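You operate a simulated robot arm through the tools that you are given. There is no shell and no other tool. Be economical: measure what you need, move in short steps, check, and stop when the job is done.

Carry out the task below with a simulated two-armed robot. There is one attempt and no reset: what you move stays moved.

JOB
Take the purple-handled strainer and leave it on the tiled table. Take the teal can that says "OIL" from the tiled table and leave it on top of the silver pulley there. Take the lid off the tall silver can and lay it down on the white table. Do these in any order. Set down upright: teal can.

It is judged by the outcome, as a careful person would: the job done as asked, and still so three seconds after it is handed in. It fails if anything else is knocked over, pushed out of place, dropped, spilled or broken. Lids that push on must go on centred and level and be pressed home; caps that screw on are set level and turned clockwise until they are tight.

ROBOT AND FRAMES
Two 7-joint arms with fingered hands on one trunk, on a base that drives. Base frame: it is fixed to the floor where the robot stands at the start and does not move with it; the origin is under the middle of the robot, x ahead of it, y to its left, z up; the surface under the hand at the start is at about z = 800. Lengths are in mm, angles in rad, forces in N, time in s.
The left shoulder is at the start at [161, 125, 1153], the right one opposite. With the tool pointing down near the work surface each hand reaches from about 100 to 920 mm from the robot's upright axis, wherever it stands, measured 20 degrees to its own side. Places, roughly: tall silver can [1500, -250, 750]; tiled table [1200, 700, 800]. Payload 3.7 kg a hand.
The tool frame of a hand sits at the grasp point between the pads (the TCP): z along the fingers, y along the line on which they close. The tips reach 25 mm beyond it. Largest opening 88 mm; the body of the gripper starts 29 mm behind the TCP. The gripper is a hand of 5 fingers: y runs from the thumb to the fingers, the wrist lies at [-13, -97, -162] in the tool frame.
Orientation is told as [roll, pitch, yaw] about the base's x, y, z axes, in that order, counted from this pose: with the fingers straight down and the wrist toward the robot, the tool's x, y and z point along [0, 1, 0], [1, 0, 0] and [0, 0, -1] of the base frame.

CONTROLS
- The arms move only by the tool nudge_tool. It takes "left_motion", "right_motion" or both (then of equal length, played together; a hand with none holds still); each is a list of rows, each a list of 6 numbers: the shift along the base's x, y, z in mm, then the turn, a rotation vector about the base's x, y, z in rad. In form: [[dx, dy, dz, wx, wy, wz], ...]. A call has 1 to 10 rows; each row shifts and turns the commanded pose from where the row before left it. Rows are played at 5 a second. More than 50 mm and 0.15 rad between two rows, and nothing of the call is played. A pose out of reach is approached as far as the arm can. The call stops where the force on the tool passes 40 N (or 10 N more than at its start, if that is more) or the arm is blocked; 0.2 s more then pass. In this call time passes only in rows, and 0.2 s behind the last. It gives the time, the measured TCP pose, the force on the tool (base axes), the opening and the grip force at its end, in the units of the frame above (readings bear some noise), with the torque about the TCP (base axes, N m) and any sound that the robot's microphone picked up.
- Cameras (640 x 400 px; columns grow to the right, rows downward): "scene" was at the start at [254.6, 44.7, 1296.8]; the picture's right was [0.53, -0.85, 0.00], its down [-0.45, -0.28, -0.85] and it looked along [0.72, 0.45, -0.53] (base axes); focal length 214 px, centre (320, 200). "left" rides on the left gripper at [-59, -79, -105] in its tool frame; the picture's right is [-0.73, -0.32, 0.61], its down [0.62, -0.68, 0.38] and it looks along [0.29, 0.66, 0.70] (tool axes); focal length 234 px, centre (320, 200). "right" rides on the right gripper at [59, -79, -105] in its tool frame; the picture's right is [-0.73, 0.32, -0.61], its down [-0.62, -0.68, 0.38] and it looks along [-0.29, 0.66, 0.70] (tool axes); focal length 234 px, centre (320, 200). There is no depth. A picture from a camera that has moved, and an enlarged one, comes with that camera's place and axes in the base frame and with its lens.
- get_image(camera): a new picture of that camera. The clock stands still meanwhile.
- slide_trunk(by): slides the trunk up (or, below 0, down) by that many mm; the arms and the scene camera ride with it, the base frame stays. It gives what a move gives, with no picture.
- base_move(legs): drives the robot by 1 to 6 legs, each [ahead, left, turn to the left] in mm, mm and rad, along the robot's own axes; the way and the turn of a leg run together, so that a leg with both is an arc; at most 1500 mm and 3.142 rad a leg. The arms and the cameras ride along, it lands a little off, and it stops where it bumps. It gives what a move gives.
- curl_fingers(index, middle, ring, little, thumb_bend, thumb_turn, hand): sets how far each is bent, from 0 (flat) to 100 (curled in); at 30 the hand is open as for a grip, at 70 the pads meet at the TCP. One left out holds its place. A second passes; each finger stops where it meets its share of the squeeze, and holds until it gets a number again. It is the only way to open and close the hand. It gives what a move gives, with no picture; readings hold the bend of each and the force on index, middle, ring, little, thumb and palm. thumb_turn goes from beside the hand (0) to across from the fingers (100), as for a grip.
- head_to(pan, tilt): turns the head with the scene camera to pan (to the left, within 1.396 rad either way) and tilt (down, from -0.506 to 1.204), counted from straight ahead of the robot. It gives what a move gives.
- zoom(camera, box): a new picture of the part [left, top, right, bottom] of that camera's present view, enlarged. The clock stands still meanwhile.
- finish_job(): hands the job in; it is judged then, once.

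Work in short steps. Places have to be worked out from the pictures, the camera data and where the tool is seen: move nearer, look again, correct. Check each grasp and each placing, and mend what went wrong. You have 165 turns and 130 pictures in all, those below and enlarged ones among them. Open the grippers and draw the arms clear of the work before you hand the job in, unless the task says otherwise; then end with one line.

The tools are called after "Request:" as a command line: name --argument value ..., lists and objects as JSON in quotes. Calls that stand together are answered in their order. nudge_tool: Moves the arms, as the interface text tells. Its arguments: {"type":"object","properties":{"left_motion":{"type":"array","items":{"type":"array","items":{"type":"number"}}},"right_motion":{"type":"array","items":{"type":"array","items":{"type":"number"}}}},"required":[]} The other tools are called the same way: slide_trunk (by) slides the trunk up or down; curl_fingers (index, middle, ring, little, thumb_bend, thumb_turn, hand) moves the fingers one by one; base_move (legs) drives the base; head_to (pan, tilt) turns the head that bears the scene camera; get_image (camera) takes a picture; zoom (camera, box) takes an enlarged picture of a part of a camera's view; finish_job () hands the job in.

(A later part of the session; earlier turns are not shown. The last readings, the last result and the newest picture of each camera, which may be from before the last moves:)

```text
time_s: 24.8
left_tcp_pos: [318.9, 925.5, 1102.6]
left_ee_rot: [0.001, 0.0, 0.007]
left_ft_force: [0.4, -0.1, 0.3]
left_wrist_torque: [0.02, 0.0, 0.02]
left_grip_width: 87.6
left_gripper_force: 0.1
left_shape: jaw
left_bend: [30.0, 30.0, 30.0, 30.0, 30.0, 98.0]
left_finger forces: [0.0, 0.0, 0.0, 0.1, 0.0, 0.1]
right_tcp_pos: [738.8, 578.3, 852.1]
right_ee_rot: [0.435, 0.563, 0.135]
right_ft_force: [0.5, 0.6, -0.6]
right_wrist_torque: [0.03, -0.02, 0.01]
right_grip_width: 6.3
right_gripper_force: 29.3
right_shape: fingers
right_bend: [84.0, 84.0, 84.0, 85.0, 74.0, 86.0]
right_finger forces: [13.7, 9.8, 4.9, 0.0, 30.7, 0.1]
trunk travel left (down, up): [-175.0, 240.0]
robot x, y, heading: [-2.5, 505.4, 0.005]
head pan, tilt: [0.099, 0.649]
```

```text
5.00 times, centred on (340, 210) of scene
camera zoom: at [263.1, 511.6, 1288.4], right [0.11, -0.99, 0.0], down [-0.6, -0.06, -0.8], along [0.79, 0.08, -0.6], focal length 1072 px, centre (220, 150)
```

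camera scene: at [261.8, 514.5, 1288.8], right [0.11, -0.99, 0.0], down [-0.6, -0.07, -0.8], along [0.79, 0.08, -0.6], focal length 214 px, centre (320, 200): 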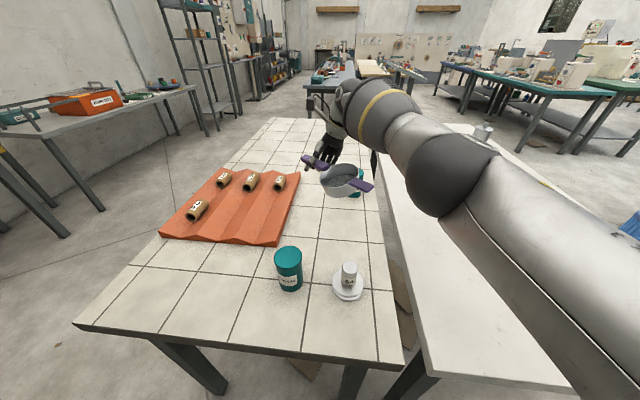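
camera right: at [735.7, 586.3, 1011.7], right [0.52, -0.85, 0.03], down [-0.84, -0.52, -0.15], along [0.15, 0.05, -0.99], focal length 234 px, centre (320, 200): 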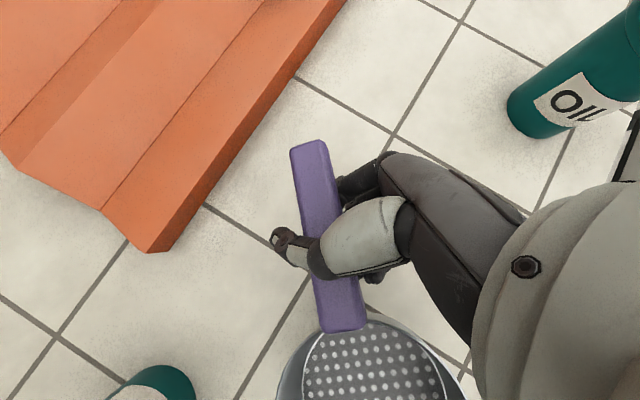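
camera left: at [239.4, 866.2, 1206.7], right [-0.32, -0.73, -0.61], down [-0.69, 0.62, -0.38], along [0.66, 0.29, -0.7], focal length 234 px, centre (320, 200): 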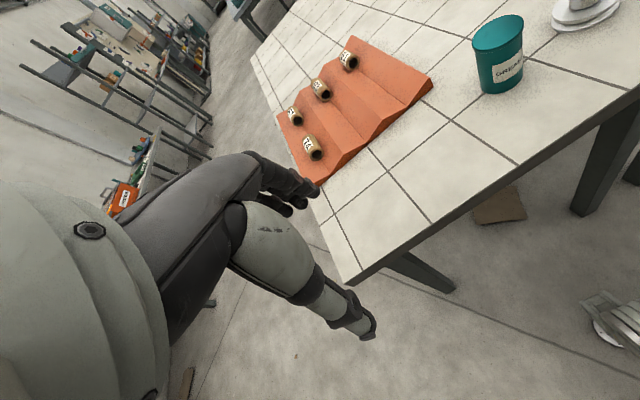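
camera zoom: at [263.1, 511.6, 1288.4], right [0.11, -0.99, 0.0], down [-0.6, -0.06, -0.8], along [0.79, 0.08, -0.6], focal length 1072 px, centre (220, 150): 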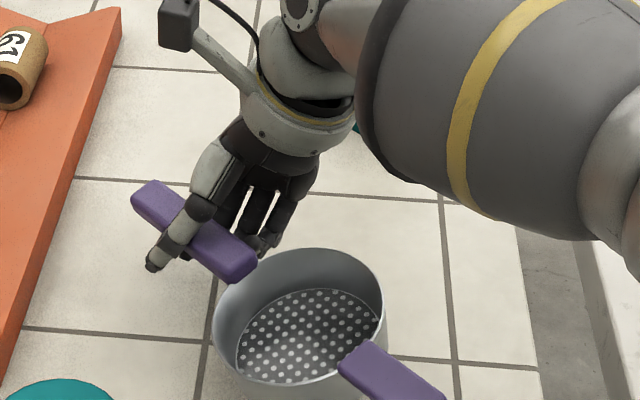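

Request:
nudge_tool --right_motion '[[0, 0, -3, 0, 0, 0], [0, 0, -3, 0, 0, 0], [0, 0, -3, 0, 0, 0], [0, 0, -3, 0, 0, 0]]'

```text
time_s: 25.8
left_tcp_pos: [318.2, 925.9, 1103.6]
left_ee_rot: [0.0, -0.001, 0.006]
left_ft_force: [0.3, 0.5, -0.8]
left_wrist_torque: [0.06, 0.0, 0.02]
left_grip_width: 87.7
left_gripper_force: 0.0
left_shape: jaw
left_bend: [30.0, 30.0, 30.0, 30.0, 30.0, 98.0]
left_finger forces: [0.1, 0.1, 0.0, 0.0, 0.1, 0.0]
right_tcp_pos: [739.1, 579.1, 839.1]
right_ee_rot: [0.437, 0.561, 0.136]
right_ft_force: [-0.2, 0.4, -0.4]
right_wrist_torque: [0.03, -0.03, 0.0]
right_grip_width: 6.2
right_gripper_force: 29.3
right_shape: fingers
right_bend: [84.0, 84.0, 84.0, 85.0, 74.0, 86.0]
right_finger forces: [13.7, 9.8, 5.0, 0.1, 30.6, 0.0]
trunk travel left (down, up): [-175.0, 240.0]
robot x, y, heading: [-3.8, 505.9, 0.006]
head pan, tilt: [0.099, 0.649]
```

No contact yet at z ≈ 839; I look and continue down gently.

Request:
nudge_tool --right_motion '[[0, 0, -3, 0, 0, 0], [0, 0, -3, 0, 0, 0], [0, 0, -3, 0, 0, 0]]'

Request:
zoom --camera "scene" --box '[290, 170, 410, 260]'

```text
time_s: 26.6
left_tcp_pos: [318.5, 926.1, 1103.0]
left_ee_rot: [0.0, -0.002, 0.007]
left_ft_force: [-0.2, 0.0, 0.8]
left_wrist_torque: [0.02, 0.01, -0.02]
left_grip_width: 87.6
left_gripper_force: 0.1
left_shape: jaw
left_bend: [30.0, 30.0, 30.0, 30.0, 30.0, 98.0]
left_finger forces: [0.1, 0.1, 0.0, 0.0, 0.0, 0.1]
right_tcp_pos: [739.6, 579.0, 829.2]
right_ee_rot: [0.436, 0.563, 0.134]
right_ft_force: [-0.1, -0.6, -0.9]
right_wrist_torque: [0.02, -0.03, -0.01]
right_grip_width: 6.2
right_gripper_force: 30.0
right_shape: fingers
right_bend: [84.0, 84.0, 84.0, 85.0, 74.0, 86.0]
right_finger forces: [13.6, 9.7, 5.0, 0.0, 30.7, 0.0]
trunk travel left (down, up): [-175.0, 240.0]
robot x, y, heading: [-3.0, 503.8, 0.004]
head pan, tilt: [0.099, 0.649]
```

```text
4.44 times, centred on (350, 215) of scene
camera zoom: at [263.2, 511.6, 1288.4], right [0.11, -0.99, 0.0], down [-0.6, -0.06, -0.8], along [0.79, 0.08, -0.6], focal length 953 px, centre (187, 133)
```

zoom: 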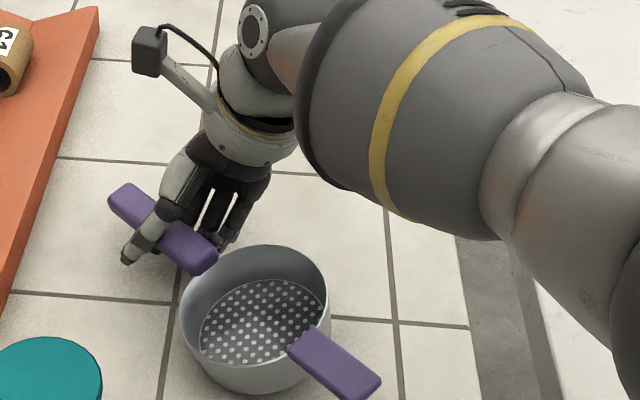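

Request:
nudge_tool --right_motion '[[0, 0, -3, 0, 0, 0], [0, 0, -3, 0, 0, 0], [0, 0, -3, 0, 0, 0]]'

Request:
zoom --camera "scene" --box '[290, 170, 410, 260]'

```text
time_s: 27.4
left_tcp_pos: [317.5, 925.9, 1103.4]
left_ee_rot: [0.0, 0.001, 0.007]
left_ft_force: [0.6, 0.0, -0.4]
left_wrist_torque: [-0.01, -0.03, 0.0]
left_grip_width: 87.7
left_gripper_force: 0.0
left_shape: jaw
left_bend: [30.0, 30.0, 30.0, 30.0, 30.0, 98.0]
left_finger forces: [0.1, 0.0, 0.1, 0.1, 0.0, 0.1]
right_tcp_pos: [740.8, 578.3, 821.7]
right_ee_rot: [0.438, 0.561, 0.136]
right_ft_force: [0.1, 0.9, 2.9]
right_wrist_torque: [-0.05, 0.19, -0.08]
right_grip_width: 6.2
right_gripper_force: 31.3
right_shape: fingers
right_bend: [84.0, 84.0, 84.0, 85.0, 74.0, 86.0]
right_finger forces: [16.9, 8.2, 3.4, 0.1, 32.9, 0.1]
trunk travel left (down, up): [-175.0, 240.0]
robot x, y, heading: [-0.5, 501.4, 0.013]
head pan, tilt: [0.099, 0.649]
```

```text
4.44 times, centred on (350, 215) of scene
camera zoom: at [262.7, 511.8, 1288.6], right [0.11, -0.99, 0.0], down [-0.6, -0.06, -0.8], along [0.79, 0.08, -0.6], focal length 953 px, centre (187, 133)
```

zoom: 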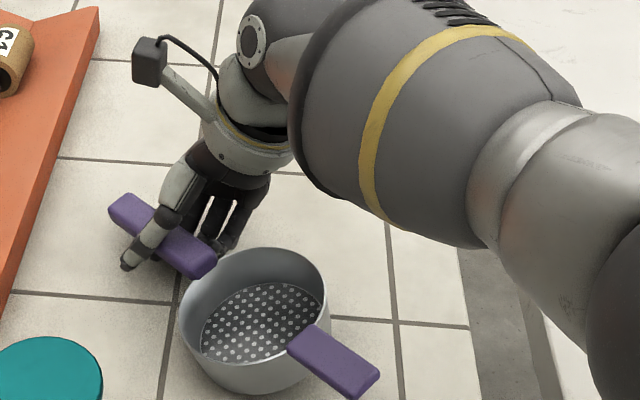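

The pot has touched down (force +3 N). I release carefully: thumb first, fingers only partly, because the tilted fingers would otherwise hit the tiles.

Request:
curl_fingers --hand "right" --thumb_bend 30 --index 70 --middle 70 --ring 70 --little 70

Request:
zoom --camera "scene" --box '[290, 170, 410, 260]'

Request:
get_image --camera "right"

```text
time_s: 28.4
left_tcp_pos: [315.8, 925.8, 1104.4]
left_ee_rot: [0.0, -0.003, 0.006]
left_ft_force: [0.9, 0.9, -0.6]
left_wrist_torque: [0.01, 0.0, 0.01]
left_grip_width: 88.0
left_gripper_force: 0.1
left_shape: jaw
left_bend: [30.0, 30.0, 30.0, 30.0, 30.0, 98.0]
left_finger forces: [0.0, 0.0, 0.0, 0.0, 0.0, 0.0]
right_tcp_pos: [739.3, 580.0, 825.5]
right_ee_rot: [0.438, 0.555, 0.138]
right_ft_force: [-0.2, 0.2, 20.5]
right_wrist_torque: [-0.31, -0.02, 0.02]
right_grip_width: 41.2
right_gripper_force: 9.9
right_shape: fingers
right_bend: [70.0, 71.0, 71.0, 71.0, 30.0, 97.0]
right_finger forces: [0.0, 6.6, 9.6, 4.1, 0.0, 0.0]
trunk travel left (down, up): [-175.0, 240.0]
robot x, y, heading: [-3.3, 502.0, 0.003]
head pan, tilt: [0.099, 0.649]
```

```text
4.44 times, centred on (350, 215) of scene
camera zoom: at [260.6, 511.4, 1289.2], right [0.11, -0.99, 0.0], down [-0.6, -0.06, -0.8], along [0.79, 0.08, -0.6], focal length 953 px, centre (187, 133)
```

zoom: 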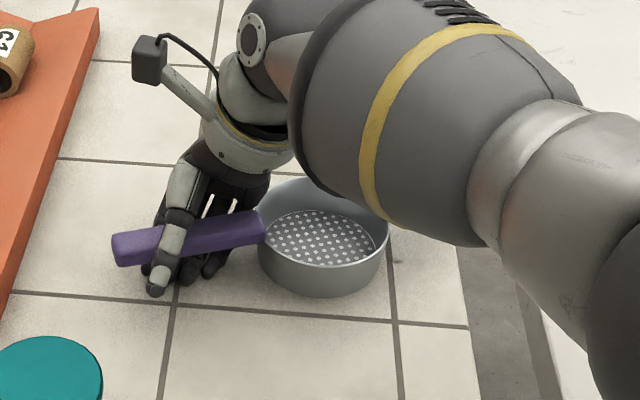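

```text
94 pictures are left
camera right: at [734.9, 587.2, 968.1], right [0.52, -0.85, 0.03], down [-0.84, -0.52, -0.16], along [0.15, 0.05, -0.99], focal length 234 px, centre (320, 200)
```

right: 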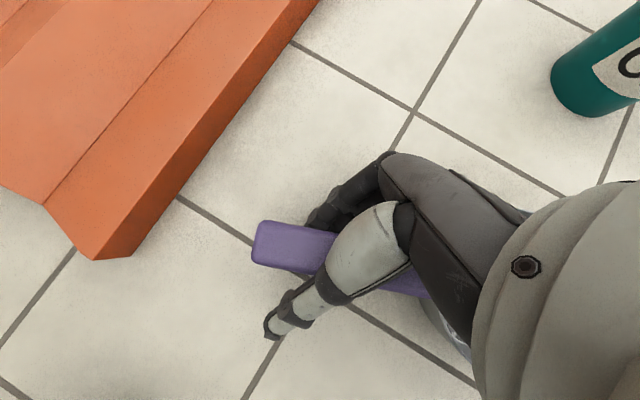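

The strainer settled flat on its base, turning back a bit. The fingers press on the tiles, so I back them out forward and up, away from under the handle.

Request:
nudge_tool --right_motion '[[3, 0, 5, 0, 0, 0], [8, 0, 4, 0, 0, 0], [8, 0, 4, 0, 0, 0]]'

Request:
zoom --camera "scene" --box '[290, 170, 410, 260]'

Request:
get_image --camera "right"

```text
time_s: 29.2
left_tcp_pos: [317.9, 925.4, 1102.7]
left_ee_rot: [0.0, -0.001, 0.008]
left_ft_force: [0.1, -0.4, 0.2]
left_wrist_torque: [0.01, -0.01, 0.0]
left_grip_width: 87.8
left_gripper_force: 0.0
left_shape: jaw
left_bend: [30.0, 30.0, 30.0, 30.0, 30.0, 98.0]
left_finger forces: [0.0, 0.0, 0.1, 0.1, 0.0, 0.0]
right_tcp_pos: [751.1, 578.2, 829.8]
right_ee_rot: [0.436, 0.563, 0.134]
right_ft_force: [-1.0, -0.7, 2.0]
right_wrist_torque: [-0.07, 0.05, -0.01]
right_grip_width: 41.3
right_gripper_force: 0.6
right_shape: fingers
right_bend: [70.0, 70.0, 71.0, 70.0, 30.0, 97.0]
right_finger forces: [0.0, 0.1, 1.6, 0.1, 0.0, 0.0]
right hand out of reach, approached as far as the arm can: row 3
trunk travel left (down, up): [-175.0, 240.0]
robot x, y, heading: [-3.7, 502.1, 0.005]
head pan, tilt: [0.099, 0.649]
```

```text
4.44 times, centred on (350, 215) of scene
camera zoom: at [263.2, 511.3, 1288.2], right [0.11, -0.99, 0.0], down [-0.6, -0.06, -0.8], along [0.79, 0.08, -0.6], focal length 953 px, centre (187, 133)
```

zoom: 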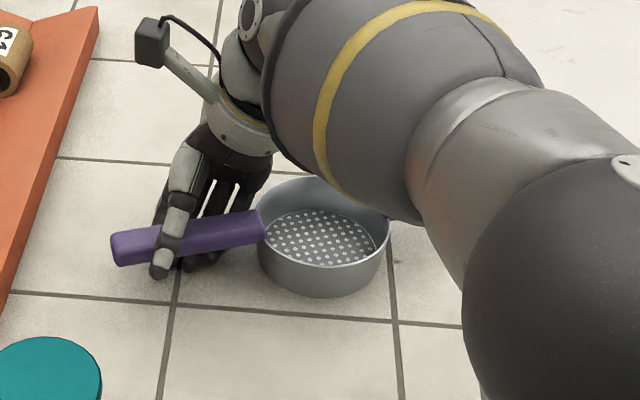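

```text
92 pictures are left
camera right: at [747.2, 586.5, 972.1], right [0.52, -0.85, 0.03], down [-0.84, -0.52, -0.15], along [0.15, 0.05, -0.99], focal length 234 px, centre (320, 200)
```

right: 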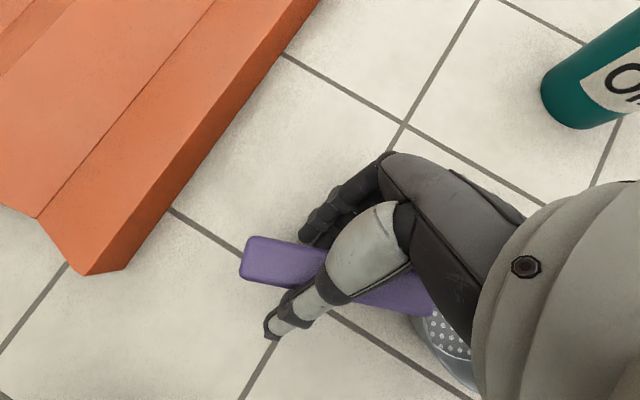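

Forward reach is exhausted, so instead I turn the hand upright about the grasp point: the fingers swing forward from under the handle, as in the original straddling pose.

Request:
nudge_tool --right_motion '[[0, 0, 1, -0.077, -0.116, 0], [0, 0, 1, -0.077, -0.116, 0], [0, 0, 1, -0.077, -0.116, 0]]'

Request:
zoom --camera "scene" --box '[290, 170, 410, 260]'

Request:
get_image --camera "right"

```text
time_s: 30.0
left_tcp_pos: [318.9, 925.8, 1102.5]
left_ee_rot: [-0.001, 0.0, 0.005]
left_ft_force: [0.0, 0.2, -0.2]
left_wrist_torque: [-0.02, 0.0, -0.01]
left_grip_width: 87.8
left_gripper_force: 0.0
left_shape: jaw
left_bend: [30.0, 30.0, 30.0, 30.0, 30.0, 98.0]
left_finger forces: [0.1, 0.0, 0.0, 0.0, 0.0, 0.1]
right_tcp_pos: [751.8, 578.4, 831.1]
right_ee_rot: [0.158, 0.23, 0.025]
right_ft_force: [-0.7, 0.1, 0.2]
right_wrist_torque: [0.0, 0.03, 0.04]
right_grip_width: 41.4
right_gripper_force: 0.1
right_shape: fingers
right_bend: [70.0, 70.0, 70.0, 70.0, 30.0, 97.0]
right_finger forces: [0.1, 0.0, 0.0, 0.0, 0.1, 0.1]
trunk travel left (down, up): [-175.0, 240.0]
robot x, y, heading: [-0.6, 502.2, 0.011]
head pan, tilt: [0.099, 0.649]
```

```text
4.44 times, centred on (350, 215) of scene
camera zoom: at [262.9, 511.7, 1288.5], right [0.11, -0.99, 0.0], down [-0.6, -0.06, -0.8], along [0.79, 0.08, -0.6], focal length 953 px, centre (187, 133)
```

zoom: 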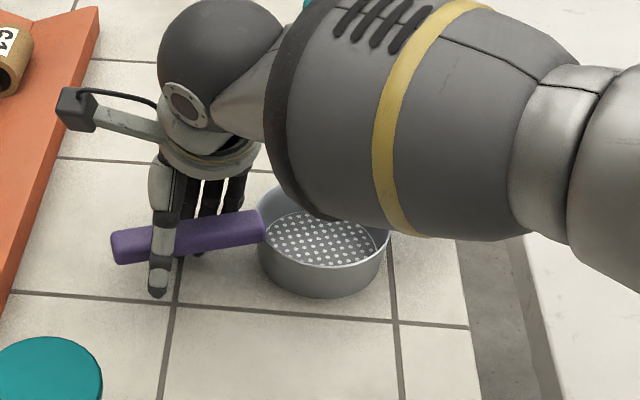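

```text
90 pictures are left
camera right: at [699.2, 618.8, 960.3], right [0.45, -0.8, 0.4], down [-0.76, -0.57, -0.31], along [0.48, -0.17, -0.86], focal length 234 px, centre (320, 200)
```

right: 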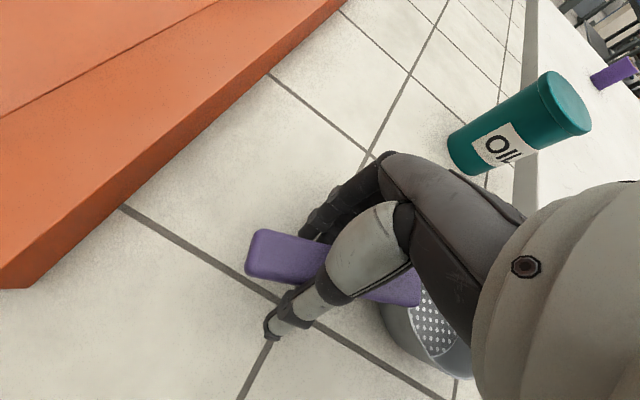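

Free of contact. I finish the turn, open the fingers and rise straight up.

Request:
nudge_tool --right_motion '[[0, 0, 1, -0.077, -0.116, 0], [0, 0, 1, -0.06, -0.1, 0]]'

Request:
curl_fingers --hand "right" --index 30 --middle 30 --ring 30 --little 30

Request:
nudge_tool --right_motion '[[0, 0, 15, 0, 0, 0], [0, 0, 30, 0, 0, 0], [0, 0, 40, 0, 0, 0], [0, 0, 45, 0, 0, 0], [0, 0, 45, 0, 0, 0], [0, 0, 45, 0, 0, 0], [0, 0, 45, 0, 0, 0]]'

Request:
get_image --camera "scene"

```text
time_s: 30.6
left_tcp_pos: [319.2, 926.3, 1103.2]
left_ee_rot: [0.001, 0.0, 0.007]
left_ft_force: [-0.3, 0.0, 0.3]
left_wrist_torque: [0.02, 0.0, -0.01]
left_grip_width: 87.7
left_gripper_force: 0.0
left_shape: jaw
left_bend: [30.0, 30.0, 30.0, 30.0, 30.0, 98.0]
left_finger forces: [0.0, 0.0, 0.1, 0.0, 0.0, 0.0]
right_tcp_pos: [751.5, 578.9, 836.3]
right_ee_rot: [0.016, 0.013, 0.007]
right_ft_force: [0.4, 0.4, 0.2]
right_wrist_torque: [0.05, -0.02, -0.01]
right_grip_width: 41.4
right_gripper_force: 0.1
right_shape: fingers
right_bend: [70.0, 70.0, 70.0, 70.0, 30.0, 97.0]
right_finger forces: [0.0, 0.1, 0.0, 0.4, 0.2, 0.0]
trunk travel left (down, up): [-175.0, 240.0]
robot x, y, heading: [-3.6, 504.1, 0.002]
head pan, tilt: [0.099, 0.649]
```

```text
time_s: 31.6
left_tcp_pos: [317.9, 926.1, 1102.7]
left_ee_rot: [0.0, -0.001, 0.006]
left_ft_force: [0.1, 0.0, 0.0]
left_wrist_torque: [0.03, 0.01, 0.01]
left_grip_width: 87.7
left_gripper_force: 0.0
left_shape: jaw
left_bend: [30.0, 30.0, 30.0, 30.0, 30.0, 98.0]
left_finger forces: [0.0, 0.1, 0.0, 0.0, 0.0, 0.0]
right_tcp_pos: [750.8, 578.0, 835.2]
right_ee_rot: [0.016, 0.016, 0.006]
right_ft_force: [0.8, 0.2, -1.0]
right_wrist_torque: [-0.01, 0.0, -0.02]
right_grip_width: 84.9
right_gripper_force: 0.0
right_shape: fingers
right_bend: [30.0, 30.0, 30.0, 30.0, 30.0, 97.0]
right_finger forces: [0.1, 0.0, 0.0, 0.0, 0.1, 0.1]
trunk travel left (down, up): [-175.0, 240.0]
robot x, y, heading: [-1.0, 502.5, 0.009]
head pan, tilt: [0.099, 0.649]
```

```text
time_s: 33.2
left_tcp_pos: [317.7, 925.1, 1104.0]
left_ee_rot: [-0.001, -0.001, 0.008]
left_ft_force: [1.1, 0.4, -0.6]
left_wrist_torque: [0.02, -0.02, 0.03]
left_grip_width: 87.7
left_gripper_force: 0.1
left_shape: jaw
left_bend: [30.0, 30.0, 30.0, 30.0, 30.0, 98.0]
left_finger forces: [0.1, 0.1, 0.1, 0.0, 0.0, 0.0]
right_tcp_pos: [752.1, 578.0, 1098.7]
right_ee_rot: [0.018, 0.015, 0.008]
right_ft_force: [-0.3, 0.0, 0.1]
right_wrist_torque: [0.0, 0.04, 0.03]
right_grip_width: 84.4
right_gripper_force: 0.0
right_shape: fingers
right_bend: [30.0, 30.0, 30.0, 30.0, 30.0, 97.0]
right_finger forces: [0.0, 0.0, 0.1, 0.0, 0.1, 0.0]
trunk travel left (down, up): [-175.0, 240.0]
robot x, y, heading: [-3.2, 502.7, 0.006]
head pan, tilt: [0.099, 0.649]
```

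```text
89 pictures are left
camera scene: at [262.2, 511.5, 1288.7], right [0.11, -0.99, 0.0], down [-0.6, -0.06, -0.8], along [0.79, 0.08, -0.6], focal length 214 px, centre (320, 200)
```

scene: 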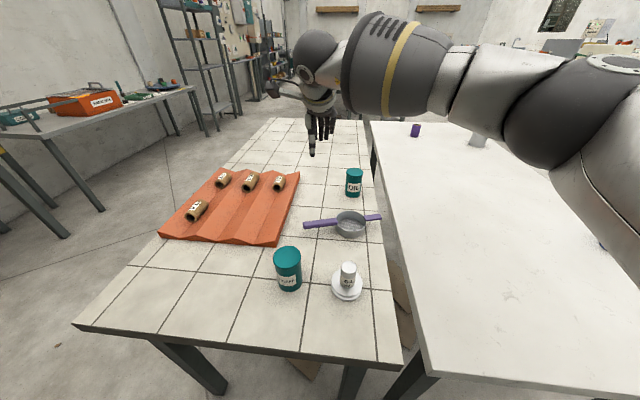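

The strainer rests upright on the tiled table, everything else stands as before. For the OIL can I drive a bit ahead and left to gain reach with the right hand.

Request:
base_move --legs '[[90, 90, 0]]'

Request:
get_image --camera "scene"

```text
time_s: 34.7
left_tcp_pos: [408.5, 1015.5, 1102.4]
left_ee_rot: [0.001, -0.001, 0.008]
left_ft_force: [-0.3, 0.5, -0.6]
left_wrist_torque: [0.0, -0.01, -0.01]
left_grip_width: 87.8
left_gripper_force: 0.1
left_shape: jaw
left_bend: [30.0, 30.0, 30.0, 30.0, 30.0, 98.0]
left_finger forces: [0.1, 0.1, 0.1, 0.0, 0.0, 0.1]
right_tcp_pos: [841.5, 667.9, 1096.9]
right_ee_rot: [0.016, 0.016, 0.007]
right_ft_force: [0.4, -0.6, -0.1]
right_wrist_torque: [-0.02, 0.02, 0.0]
right_grip_width: 84.5
right_gripper_force: 0.1
right_shape: fingers
right_bend: [30.0, 30.0, 30.0, 30.0, 30.0, 97.0]
right_finger forces: [0.0, 0.1, 0.1, 0.1, 0.0, 0.1]
trunk travel left (down, up): [-175.0, 240.0]
robot x, y, heading: [86.0, 595.3, 0.005]
head pan, tilt: [0.099, 0.649]
```

```text
88 pictures are left
camera scene: at [353.1, 602.0, 1288.4], right [0.11, -0.99, 0.0], down [-0.6, -0.06, -0.8], along [0.79, 0.08, -0.6], focal length 214 px, centre (320, 200)
```

scene: 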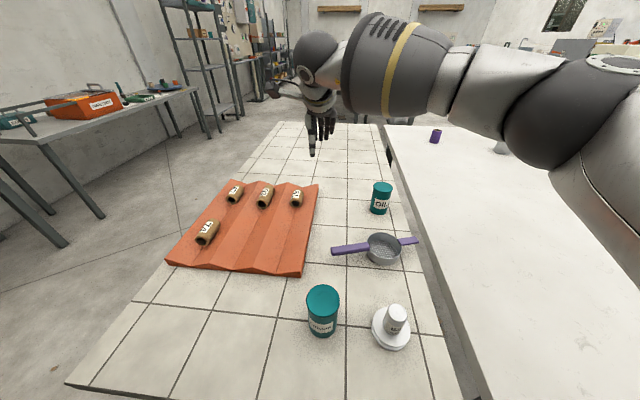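

No bump. I zoom in to refine the OIL can and pulley positions from this new viewpoint.

Request:
zoom --camera "scene" --box '[320, 160, 440, 260]'

Request:
zoom --camera "scene" --box '[340, 280, 440, 360]'

```text
4.00 times, centred on (380, 210) of scene
camera zoom: at [353.1, 602.0, 1288.4], right [0.11, -0.99, 0.0], down [-0.6, -0.06, -0.8], along [0.79, 0.08, -0.6], focal length 858 px, centre (80, 160)
```

zoom: 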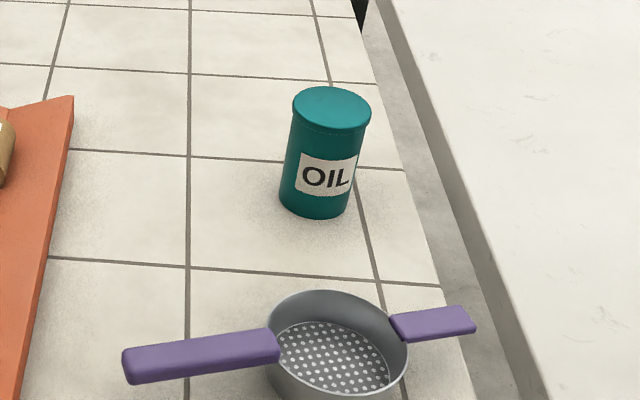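

```text
5.00 times, centred on (390, 320) of scene
camera zoom: at [353.1, 602.0, 1288.4], right [0.11, -0.99, 0.0], down [-0.6, -0.06, -0.8], along [0.79, 0.08, -0.6], focal length 1072 px, centre (-30, -400)
```

zoom: 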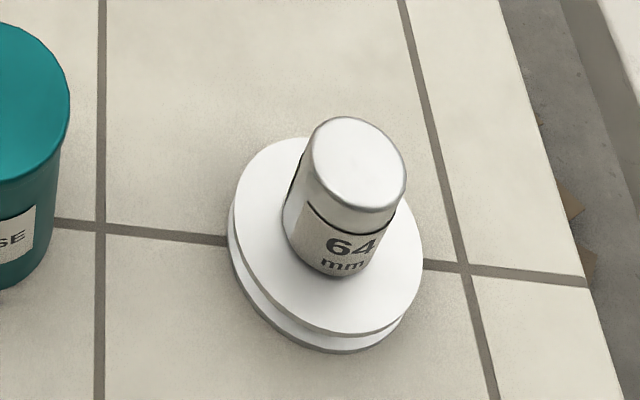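

The OIL can is at about [961, 456], 64 mm wide, top at z ≈ 898; the pulley's axis at about [555, 479]. I bring the right hand above the OIL can.

Request:
nudge_tool --right_motion '[[20, -35, -18, -0.016, -0.016, -0.007], [20, -35, -18, 0, 0, 0], [20, -35, -18, 0, 0, 0], [20, -35, -18, 0, 0, 0], [20, -36, -18, 0, 0, 0], [19, -36, -17, 0, 0, 0]]'

Request:
get_image --camera "right"

Request:
get_image --camera "scene"

```text
time_s: 36.1
left_tcp_pos: [407.8, 1015.4, 1101.6]
left_ee_rot: [-0.002, 0.0, 0.009]
left_ft_force: [0.8, -0.1, 0.1]
left_wrist_torque: [-0.01, -0.03, 0.02]
left_grip_width: 87.7
left_gripper_force: 0.0
left_shape: jaw
left_bend: [30.0, 30.0, 30.0, 30.0, 30.0, 98.0]
left_finger forces: [0.0, 0.1, 0.1, 0.1, 0.0, 0.1]
right_tcp_pos: [962.5, 454.7, 987.3]
right_ee_rot: [-0.001, 0.0, -0.001]
right_ft_force: [0.2, -0.3, -0.3]
right_wrist_torque: [0.03, 0.03, -0.02]
right_grip_width: 84.4
right_gripper_force: 0.0
right_shape: fingers
right_bend: [30.0, 30.0, 30.0, 30.0, 30.0, 97.0]
right_finger forces: [0.0, 0.1, 0.0, 0.0, 0.0, 0.0]
trunk travel left (down, up): [-175.0, 240.0]
robot x, y, heading: [86.3, 594.7, 0.005]
head pan, tilt: [0.099, 0.649]
```

```text
85 pictures are left
camera right: at [883.4, 512.5, 1092.3], right [0.32, -0.73, 0.61], down [-0.68, -0.62, -0.38], along [0.66, -0.29, -0.7], focal length 234 px, centre (320, 200)
```

right: 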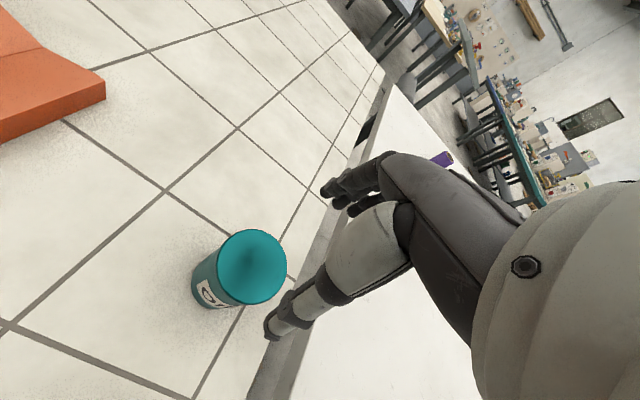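

```text
84 pictures are left
camera scene: at [353.3, 601.3, 1288.3], right [0.11, -0.99, 0.0], down [-0.6, -0.06, -0.8], along [0.79, 0.08, -0.6], focal length 214 px, centre (320, 200)
```

scene: 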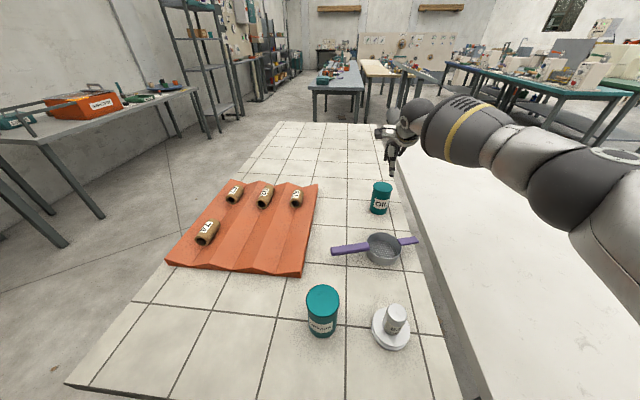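

The can's axis comes out at about [959, 458]. I centre on it and lower around it to z ≈ 882.

Request:
nudge_tool --right_motion '[[-3, 3, -30, 0, 0, 0], [0, 0, -25, 0, 0, 0]]'

Request:
get_image --camera "right"

Request:
zoom --camera "scene" --box '[340, 130, 440, 220]'

```text
time_s: 36.7
left_tcp_pos: [408.3, 1016.6, 1103.0]
left_ee_rot: [0.0, 0.001, 0.007]
left_ft_force: [0.3, 0.2, 0.0]
left_wrist_torque: [0.02, -0.02, 0.0]
left_grip_width: 88.0
left_gripper_force: 0.1
left_shape: jaw
left_bend: [30.0, 30.0, 30.0, 30.0, 30.0, 98.0]
left_finger forces: [0.0, 0.0, 0.1, 0.1, 0.1, 0.1]
right_tcp_pos: [958.9, 457.2, 934.8]
right_ee_rot: [0.001, 0.002, -0.001]
right_ft_force: [-0.4, 0.0, -0.5]
right_wrist_torque: [0.02, 0.03, 0.02]
right_grip_width: 84.8
right_gripper_force: 0.0
right_shape: fingers
right_bend: [30.0, 30.0, 30.0, 30.0, 30.0, 97.0]
right_finger forces: [0.0, 0.0, 0.0, 0.0, 0.0, 0.1]
trunk travel left (down, up): [-175.0, 240.0]
robot x, y, heading: [89.1, 590.5, 0.008]
head pan, tilt: [0.099, 0.649]
```

```text
83 pictures are left
camera right: at [878.4, 516.5, 1039.8], right [0.32, -0.73, 0.61], down [-0.68, -0.62, -0.38], along [0.66, -0.29, -0.7], focal length 234 px, centre (320, 200)
```

right: 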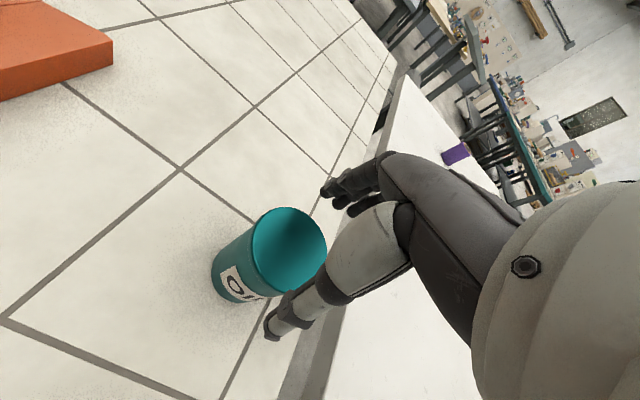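

```text
4.44 times, centred on (390, 175) of scene
camera zoom: at [352.8, 601.6, 1288.4], right [0.11, -0.99, 0.0], down [-0.6, -0.06, -0.8], along [0.79, 0.08, -0.6], focal length 953 px, centre (9, 311)
```

zoom: 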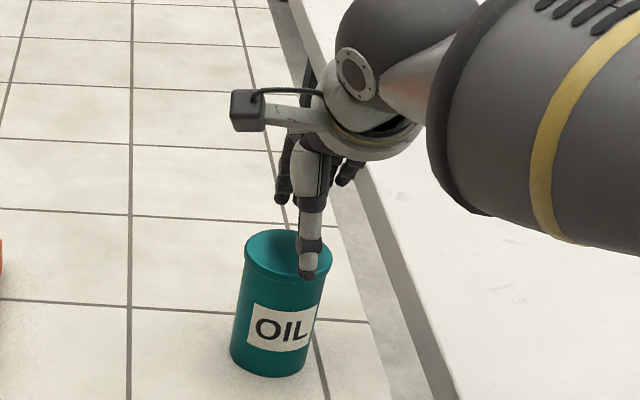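

Both views put the can's axis slightly further left, near [957, 462]. I correct by (−2, +5) and lower around the can.

Request:
nudge_tool --right_motion '[[-2, 5, 0, 0, 0, 0], [0, 0, -15, 0, 0, 0], [0, 0, -15, 0, 0, 0], [0, 0, -12, 0, 0, 0], [0, 0, -10, 0, 0, 0]]'

Request:
get_image --camera "right"

Request:
zoom --camera "scene" --box '[340, 130, 440, 220]'

```text
time_s: 37.9
left_tcp_pos: [408.4, 1016.1, 1103.7]
left_ee_rot: [0.0, 0.0, 0.009]
left_ft_force: [0.2, 0.4, -0.4]
left_wrist_torque: [-0.05, 0.04, 0.0]
left_grip_width: 87.8
left_gripper_force: 0.1
left_shape: jaw
left_bend: [30.0, 30.0, 30.0, 30.0, 30.0, 98.0]
left_finger forces: [0.1, 0.0, 0.0, 0.0, 0.0, 0.0]
right_tcp_pos: [958.0, 463.4, 883.2]
right_ee_rot: [0.003, 0.001, 0.002]
right_ft_force: [0.6, 0.6, 1.3]
right_wrist_torque: [0.02, -0.03, 0.05]
right_grip_width: 85.6
right_gripper_force: 0.5
right_shape: fingers
right_bend: [30.0, 30.0, 30.0, 30.0, 30.0, 97.0]
right_finger forces: [1.7, 0.0, 0.1, 0.0, 0.0, 0.1]
trunk travel left (down, up): [-175.0, 240.0]
robot x, y, heading: [87.6, 593.4, 0.009]
head pan, tilt: [0.099, 0.649]
```

```text
81 pictures are left
camera right: at [877.3, 522.3, 989.4], right [0.32, -0.73, 0.61], down [-0.68, -0.62, -0.38], along [0.66, -0.29, -0.7], focal length 234 px, centre (320, 200)
```

right: 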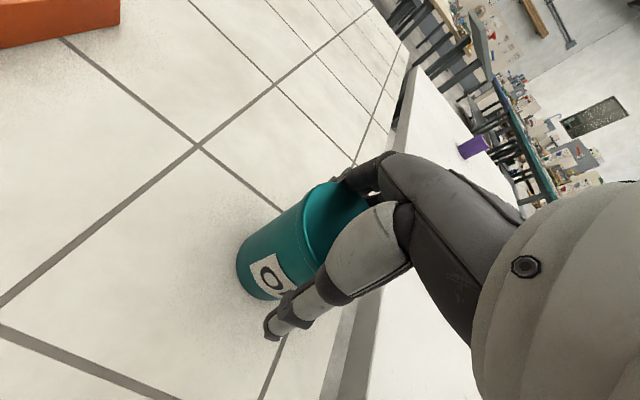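

```text
4.44 times, centred on (390, 175) of scene
camera zoom: at [352.6, 601.7, 1288.6], right [0.11, -0.99, 0.0], down [-0.6, -0.06, -0.8], along [0.79, 0.08, -0.6], focal length 953 px, centre (9, 311)
```

zoom: 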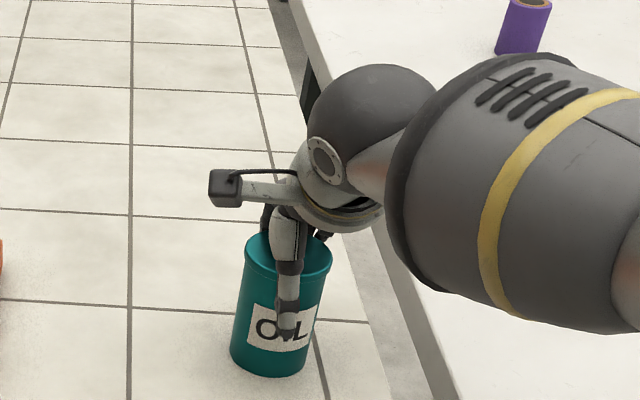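

The can is between thumb and fingers and hasn't moved. Closing gently.

Request:
curl_fingers --hand "right" --index 60 --middle 60 --ring 60 --little 60 --thumb_bend 60

Request:
get_image --camera "right"

Request:
zoom --camera "scene" --box '[340, 130, 440, 220]'

```text
time_s: 38.9
left_tcp_pos: [407.1, 1015.9, 1103.8]
left_ee_rot: [0.001, 0.0, 0.007]
left_ft_force: [1.0, 0.7, 0.3]
left_wrist_torque: [-0.01, 0.01, -0.03]
left_grip_width: 87.9
left_gripper_force: 0.0
left_shape: jaw
left_bend: [30.0, 30.0, 30.0, 30.0, 30.0, 98.0]
left_finger forces: [0.0, 0.0, 0.0, 0.0, 0.0, 0.0]
right_tcp_pos: [955.4, 463.6, 885.2]
right_ee_rot: [0.002, -0.002, 0.0]
right_ft_force: [2.6, 1.6, 5.7]
right_wrist_torque: [-0.06, -0.44, 0.05]
right_grip_width: 53.3
right_gripper_force: 24.1
right_shape: fingers
right_bend: [43.0, 50.0, 54.0, 60.0, 50.0, 95.0]
right_finger forces: [13.4, 7.7, 3.6, 0.0, 23.7, 0.1]
trunk travel left (down, up): [-175.0, 240.0]
robot x, y, heading: [90.3, 593.2, 0.006]
head pan, tilt: [0.099, 0.649]
```

```text
79 pictures are left
camera right: at [877.0, 522.1, 989.7], right [0.32, -0.73, 0.61], down [-0.68, -0.62, -0.38], along [0.66, -0.29, -0.7], focal length 234 px, centre (320, 200)
```

right: 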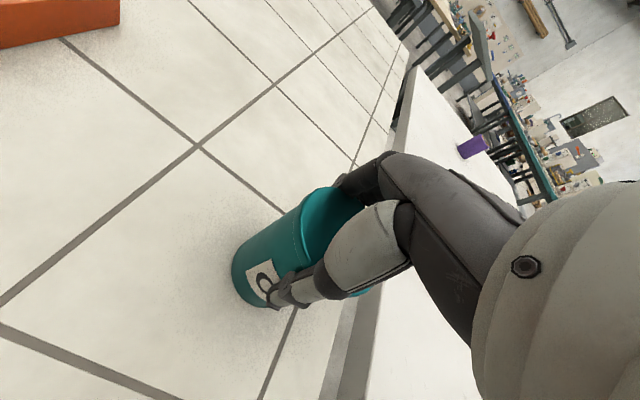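

```text
4.44 times, centred on (390, 175) of scene
camera zoom: at [352.2, 601.7, 1288.7], right [0.11, -0.99, 0.0], down [-0.6, -0.06, -0.8], along [0.79, 0.08, -0.6], focal length 953 px, centre (9, 311)
```

zoom: 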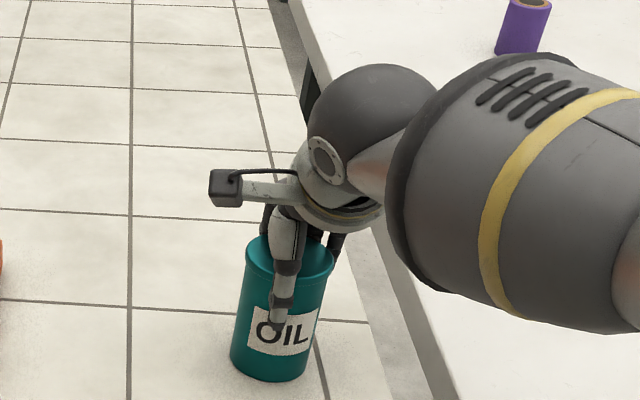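

Thumb against index, middle and ring hold the can at ~24 N. Trial lift of 40 mm.

Request:
nudge_tool --right_motion '[[0, 0, 8, 0, 0, 0], [0, 0, 12, 0, 0, 0], [0, 0, 20, 0, 0, 0]]'

Request:
get_image --camera "right"

Request:
zoom --camera "scene" --box '[340, 120, 440, 220]'

```text
time_s: 39.7
left_tcp_pos: [407.1, 1016.0, 1102.6]
left_ee_rot: [0.0, 0.0, 0.007]
left_ft_force: [-0.3, -0.7, -0.6]
left_wrist_torque: [0.0, -0.01, 0.0]
left_grip_width: 87.8
left_gripper_force: 0.0
left_shape: jaw
left_bend: [30.0, 30.0, 30.0, 30.0, 30.0, 98.0]
left_finger forces: [0.0, 0.0, 0.1, 0.1, 0.0, 0.0]
right_tcp_pos: [955.7, 463.3, 924.1]
right_ee_rot: [0.001, 0.002, 0.001]
right_ft_force: [0.4, -0.9, -2.1]
right_wrist_torque: [0.0, -0.01, -0.02]
right_grip_width: 53.3
right_gripper_force: 22.6
right_shape: fingers
right_bend: [44.0, 51.0, 55.0, 60.0, 50.0, 95.0]
right_finger forces: [12.0, 6.8, 3.1, 0.0, 23.6, 0.1]
trunk travel left (down, up): [-175.0, 240.0]
robot x, y, heading: [90.8, 594.3, 0.005]
head pan, tilt: [0.099, 0.649]
```

```text
77 pictures are left
camera right: at [877.4, 521.9, 1029.4], right [0.32, -0.73, 0.61], down [-0.68, -0.62, -0.38], along [0.66, -0.29, -0.7], focal length 234 px, centre (320, 200)
```

right: 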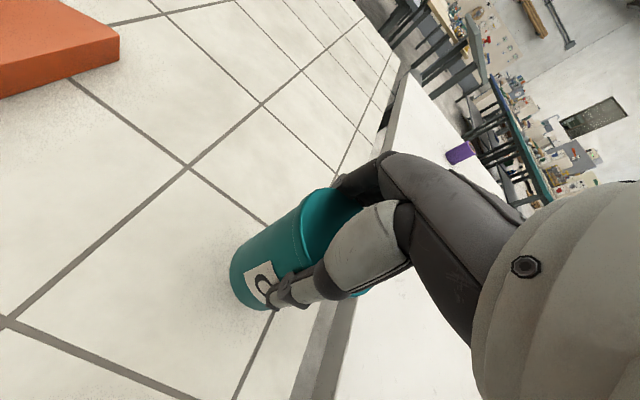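

```text
4.00 times, centred on (390, 170) of scene
camera zoom: at [352.7, 601.5, 1288.5], right [0.11, -0.99, 0.0], down [-0.6, -0.06, -0.8], along [0.79, 0.08, -0.6], focal length 858 px, centre (40, 320)
```

zoom: 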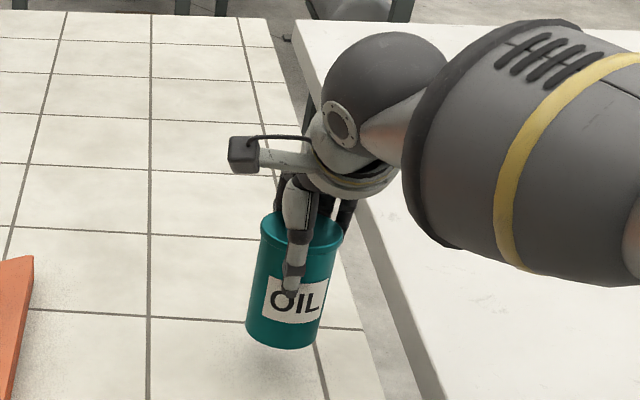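

The can is lifted upright. I raise it to z ≈ 1000 (can base ≈ 915, above the hub at 885) and carry it back toward the pulley, stopping at x ≈ 575.

Request:
nudge_tool --right_motion '[[0, 0, 38, 0, 0, 0], [0, 0, 42, 0, 0, 0], [-45, 2, 0, 0, 0, 0], [-48, 2, 0, 0, 0, 0], [-48, 2, 0, 0, 0, 0], [-48, 2, 0, 0, 0, 0], [-48, 2, 0, 0, 0, 0], [-48, 2, 0, 0, 0, 0], [-48, 2, 0, 0, 0, 0], [-48, 2, 0, 0, 0, 0]]'

Request:
get_image --camera "scene"

Request:
get_image --camera "right"

```text
time_s: 41.9
left_tcp_pos: [408.3, 1015.4, 1103.1]
left_ee_rot: [-0.001, -0.001, 0.007]
left_ft_force: [-0.3, 0.0, 0.5]
left_wrist_torque: [0.0, 0.0, -0.03]
left_grip_width: 87.8
left_gripper_force: 0.1
left_shape: jaw
left_bend: [30.0, 30.0, 30.0, 30.0, 30.0, 98.0]
left_finger forces: [0.0, 0.1, 0.0, 0.0, 0.0, 0.0]
right_tcp_pos: [593.7, 478.7, 1001.0]
right_ee_rot: [-0.001, 0.001, -0.002]
right_ft_force: [0.4, -0.1, -3.3]
right_wrist_torque: [-0.03, 0.01, 0.01]
right_grip_width: 52.9
right_gripper_force: 22.8
right_shape: fingers
right_bend: [45.0, 51.0, 55.0, 60.0, 50.0, 95.0]
right_finger forces: [11.8, 6.7, 3.2, 0.0, 23.0, 0.0]
right hand out of reach, approached as far as the arm can: row 10
trunk travel left (down, up): [-175.0, 240.0]
robot x, y, heading: [87.3, 594.9, 0.006]
head pan, tilt: [0.099, 0.649]
```

```text
75 pictures are left
camera scene: at [353.3, 601.7, 1288.3], right [0.11, -0.99, 0.0], down [-0.6, -0.06, -0.8], along [0.79, 0.08, -0.6], focal length 214 px, centre (320, 200)
```

scene: 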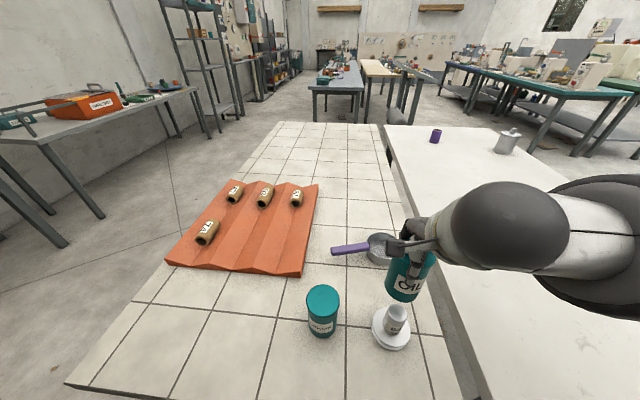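

```text
74 pictures are left
camera right: at [515.4, 538.4, 1107.1], right [0.32, -0.73, 0.61], down [-0.68, -0.62, -0.38], along [0.66, -0.29, -0.7], focal length 234 px, centre (320, 200)
```

right: 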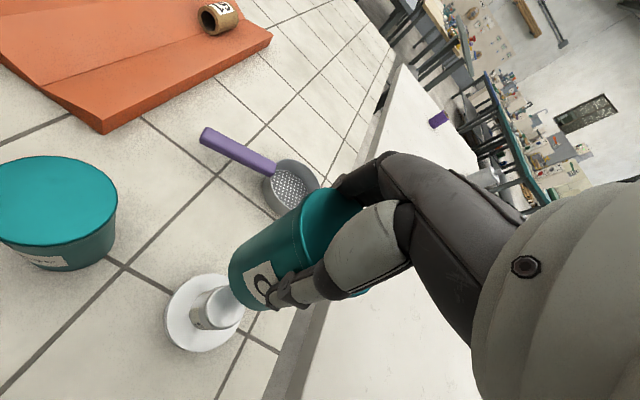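

The arm is folded to its near limit. I back the base 120 mm so the pulley falls in comfortable reach.

Request:
base_move --legs '[[-120, 0, 0]]'

Request:
head_to --pan -0.25 --tilt 0.7

Request:
nudge_tool --right_motion '[[20, 0, 0, 0, 0, 0], [20, 0, 0, 0, 0, 0], [20, 0, 0, 0, 0, 0], [20, 0, 0, 0, 0, 0]]'

Request:
get_image --camera "scene"

Request:
get_image --camera "right"

```text
time_s: 43.1
left_tcp_pos: [289.1, 1015.5, 1102.6]
left_ee_rot: [-0.001, 0.0, 0.005]
left_ft_force: [-0.1, -0.2, 0.0]
left_wrist_torque: [-0.01, -0.05, -0.02]
left_grip_width: 87.6
left_gripper_force: 0.1
left_shape: jaw
left_bend: [30.0, 30.0, 30.0, 30.0, 30.0, 98.0]
left_finger forces: [0.0, 0.1, 0.0, 0.0, 0.1, 0.0]
right_tcp_pos: [475.8, 479.1, 1002.2]
right_ee_rot: [0.0, 0.002, 0.0]
right_ft_force: [0.2, -0.7, -2.6]
right_wrist_torque: [0.05, 0.0, -0.03]
right_grip_width: 53.0
right_gripper_force: 21.7
right_shape: fingers
right_bend: [45.0, 51.0, 55.0, 60.0, 50.0, 95.0]
right_finger forces: [11.6, 6.6, 3.1, 0.0, 22.9, 0.1]
trunk travel left (down, up): [-175.0, 240.0]
robot x, y, heading: [-25.5, 591.9, 0.01]
head pan, tilt: [0.099, 0.649]
```

```text
time_s: 43.9
left_tcp_pos: [289.9, 1014.6, 1102.8]
left_ee_rot: [0.001, 0.0, 0.008]
left_ft_force: [-0.5, 0.8, 0.4]
left_wrist_torque: [-0.03, -0.01, 0.03]
left_grip_width: 87.7
left_gripper_force: 0.1
left_shape: jaw
left_bend: [30.0, 30.0, 30.0, 30.0, 30.0, 98.0]
left_finger forces: [0.1, 0.0, 0.0, 0.0, 0.1, 0.0]
right_tcp_pos: [476.1, 479.6, 1002.8]
right_ee_rot: [0.001, 0.002, 0.001]
right_ft_force: [0.3, -0.5, -2.6]
right_wrist_torque: [0.02, -0.03, 0.0]
right_grip_width: 52.9
right_gripper_force: 22.4
right_shape: fingers
right_bend: [45.0, 51.0, 55.0, 60.0, 50.0, 95.0]
right_finger forces: [11.7, 6.5, 3.0, 0.0, 23.0, 0.0]
trunk travel left (down, up): [-175.0, 240.0]
robot x, y, heading: [-30.1, 588.8, 0.007]
head pan, tilt: [-0.25, 0.7]
```

```text
time_s: 44.9
left_tcp_pos: [291.0, 1015.9, 1102.5]
left_ee_rot: [-0.002, 0.0, 0.006]
left_ft_force: [0.3, -0.1, 0.3]
left_wrist_torque: [0.02, 0.03, -0.01]
left_grip_width: 87.6
left_gripper_force: 0.0
left_shape: jaw
left_bend: [30.0, 30.0, 30.0, 30.0, 30.0, 98.0]
left_finger forces: [0.1, 0.0, 0.0, 0.0, 0.0, 0.0]
right_tcp_pos: [557.6, 479.3, 1001.7]
right_ee_rot: [0.003, 0.001, -0.001]
right_ft_force: [-1.7, -0.1, -3.2]
right_wrist_torque: [0.01, -0.01, 0.0]
right_grip_width: 53.0
right_gripper_force: 22.1
right_shape: fingers
right_bend: [45.0, 51.0, 55.0, 60.0, 50.0, 95.0]
right_finger forces: [11.6, 6.6, 2.9, 0.1, 22.6, 0.0]
trunk travel left (down, up): [-175.0, 240.0]
robot x, y, heading: [-27.6, 592.5, 0.007]
head pan, tilt: [-0.25, 0.7]
```

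```text
73 pictures are left
camera scene: at [231.2, 571.2, 1284.0], right [-0.24, -0.97, 0.0], down [-0.63, 0.15, -0.76], along [0.74, -0.18, -0.64], focal length 214 px, centre (320, 200)
```

scene: 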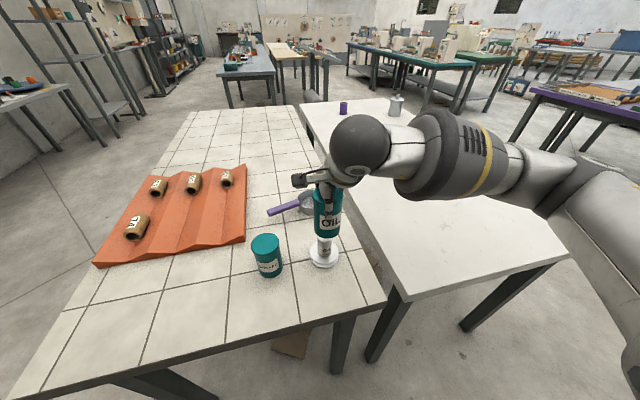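

```text
72 pictures are left
camera right: at [478.4, 538.5, 1107.1], right [0.32, -0.73, 0.61], down [-0.68, -0.62, -0.38], along [0.66, -0.29, -0.7], focal length 234 px, centre (320, 200)
```

right: 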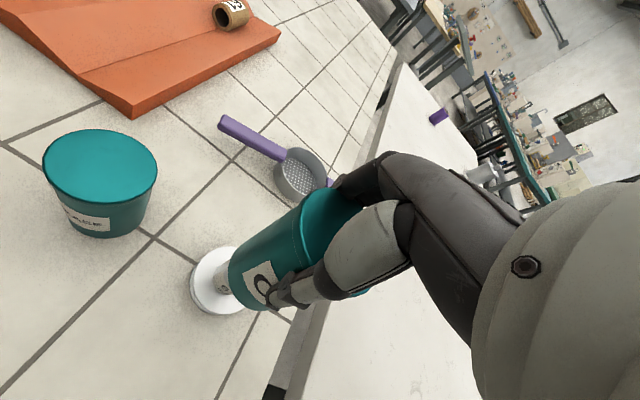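

Close above the pulley. I zoom both views to align the can's axis with the hub's.

Request:
zoom --camera "scene" --box '[280, 180, 380, 280]'

Request:
zoom --camera "right" --box '[170, 170, 370, 330]'

```text
4.00 times, centred on (330, 230) of scene
camera zoom: at [231.2, 571.2, 1284.0], right [-0.24, -0.97, 0.0], down [-0.63, 0.15, -0.76], along [0.74, -0.18, -0.64], focal length 858 px, centre (280, 80)
```

zoom: 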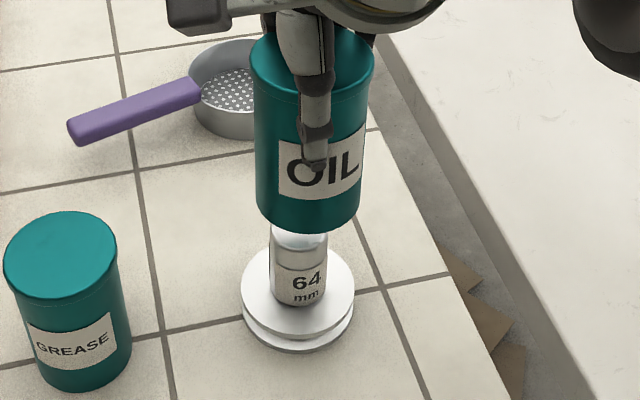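

```text
2.50 times, centred on (270, 250) of right
camera zoom: at [478.4, 538.5, 1107.1], right [0.32, -0.73, 0.61], down [-0.68, -0.62, -0.38], along [0.66, -0.29, -0.7], focal length 585 px, centre (445, 75)
```

zoom: 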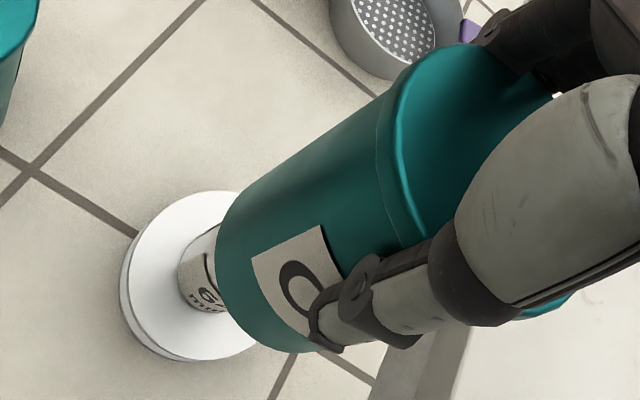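

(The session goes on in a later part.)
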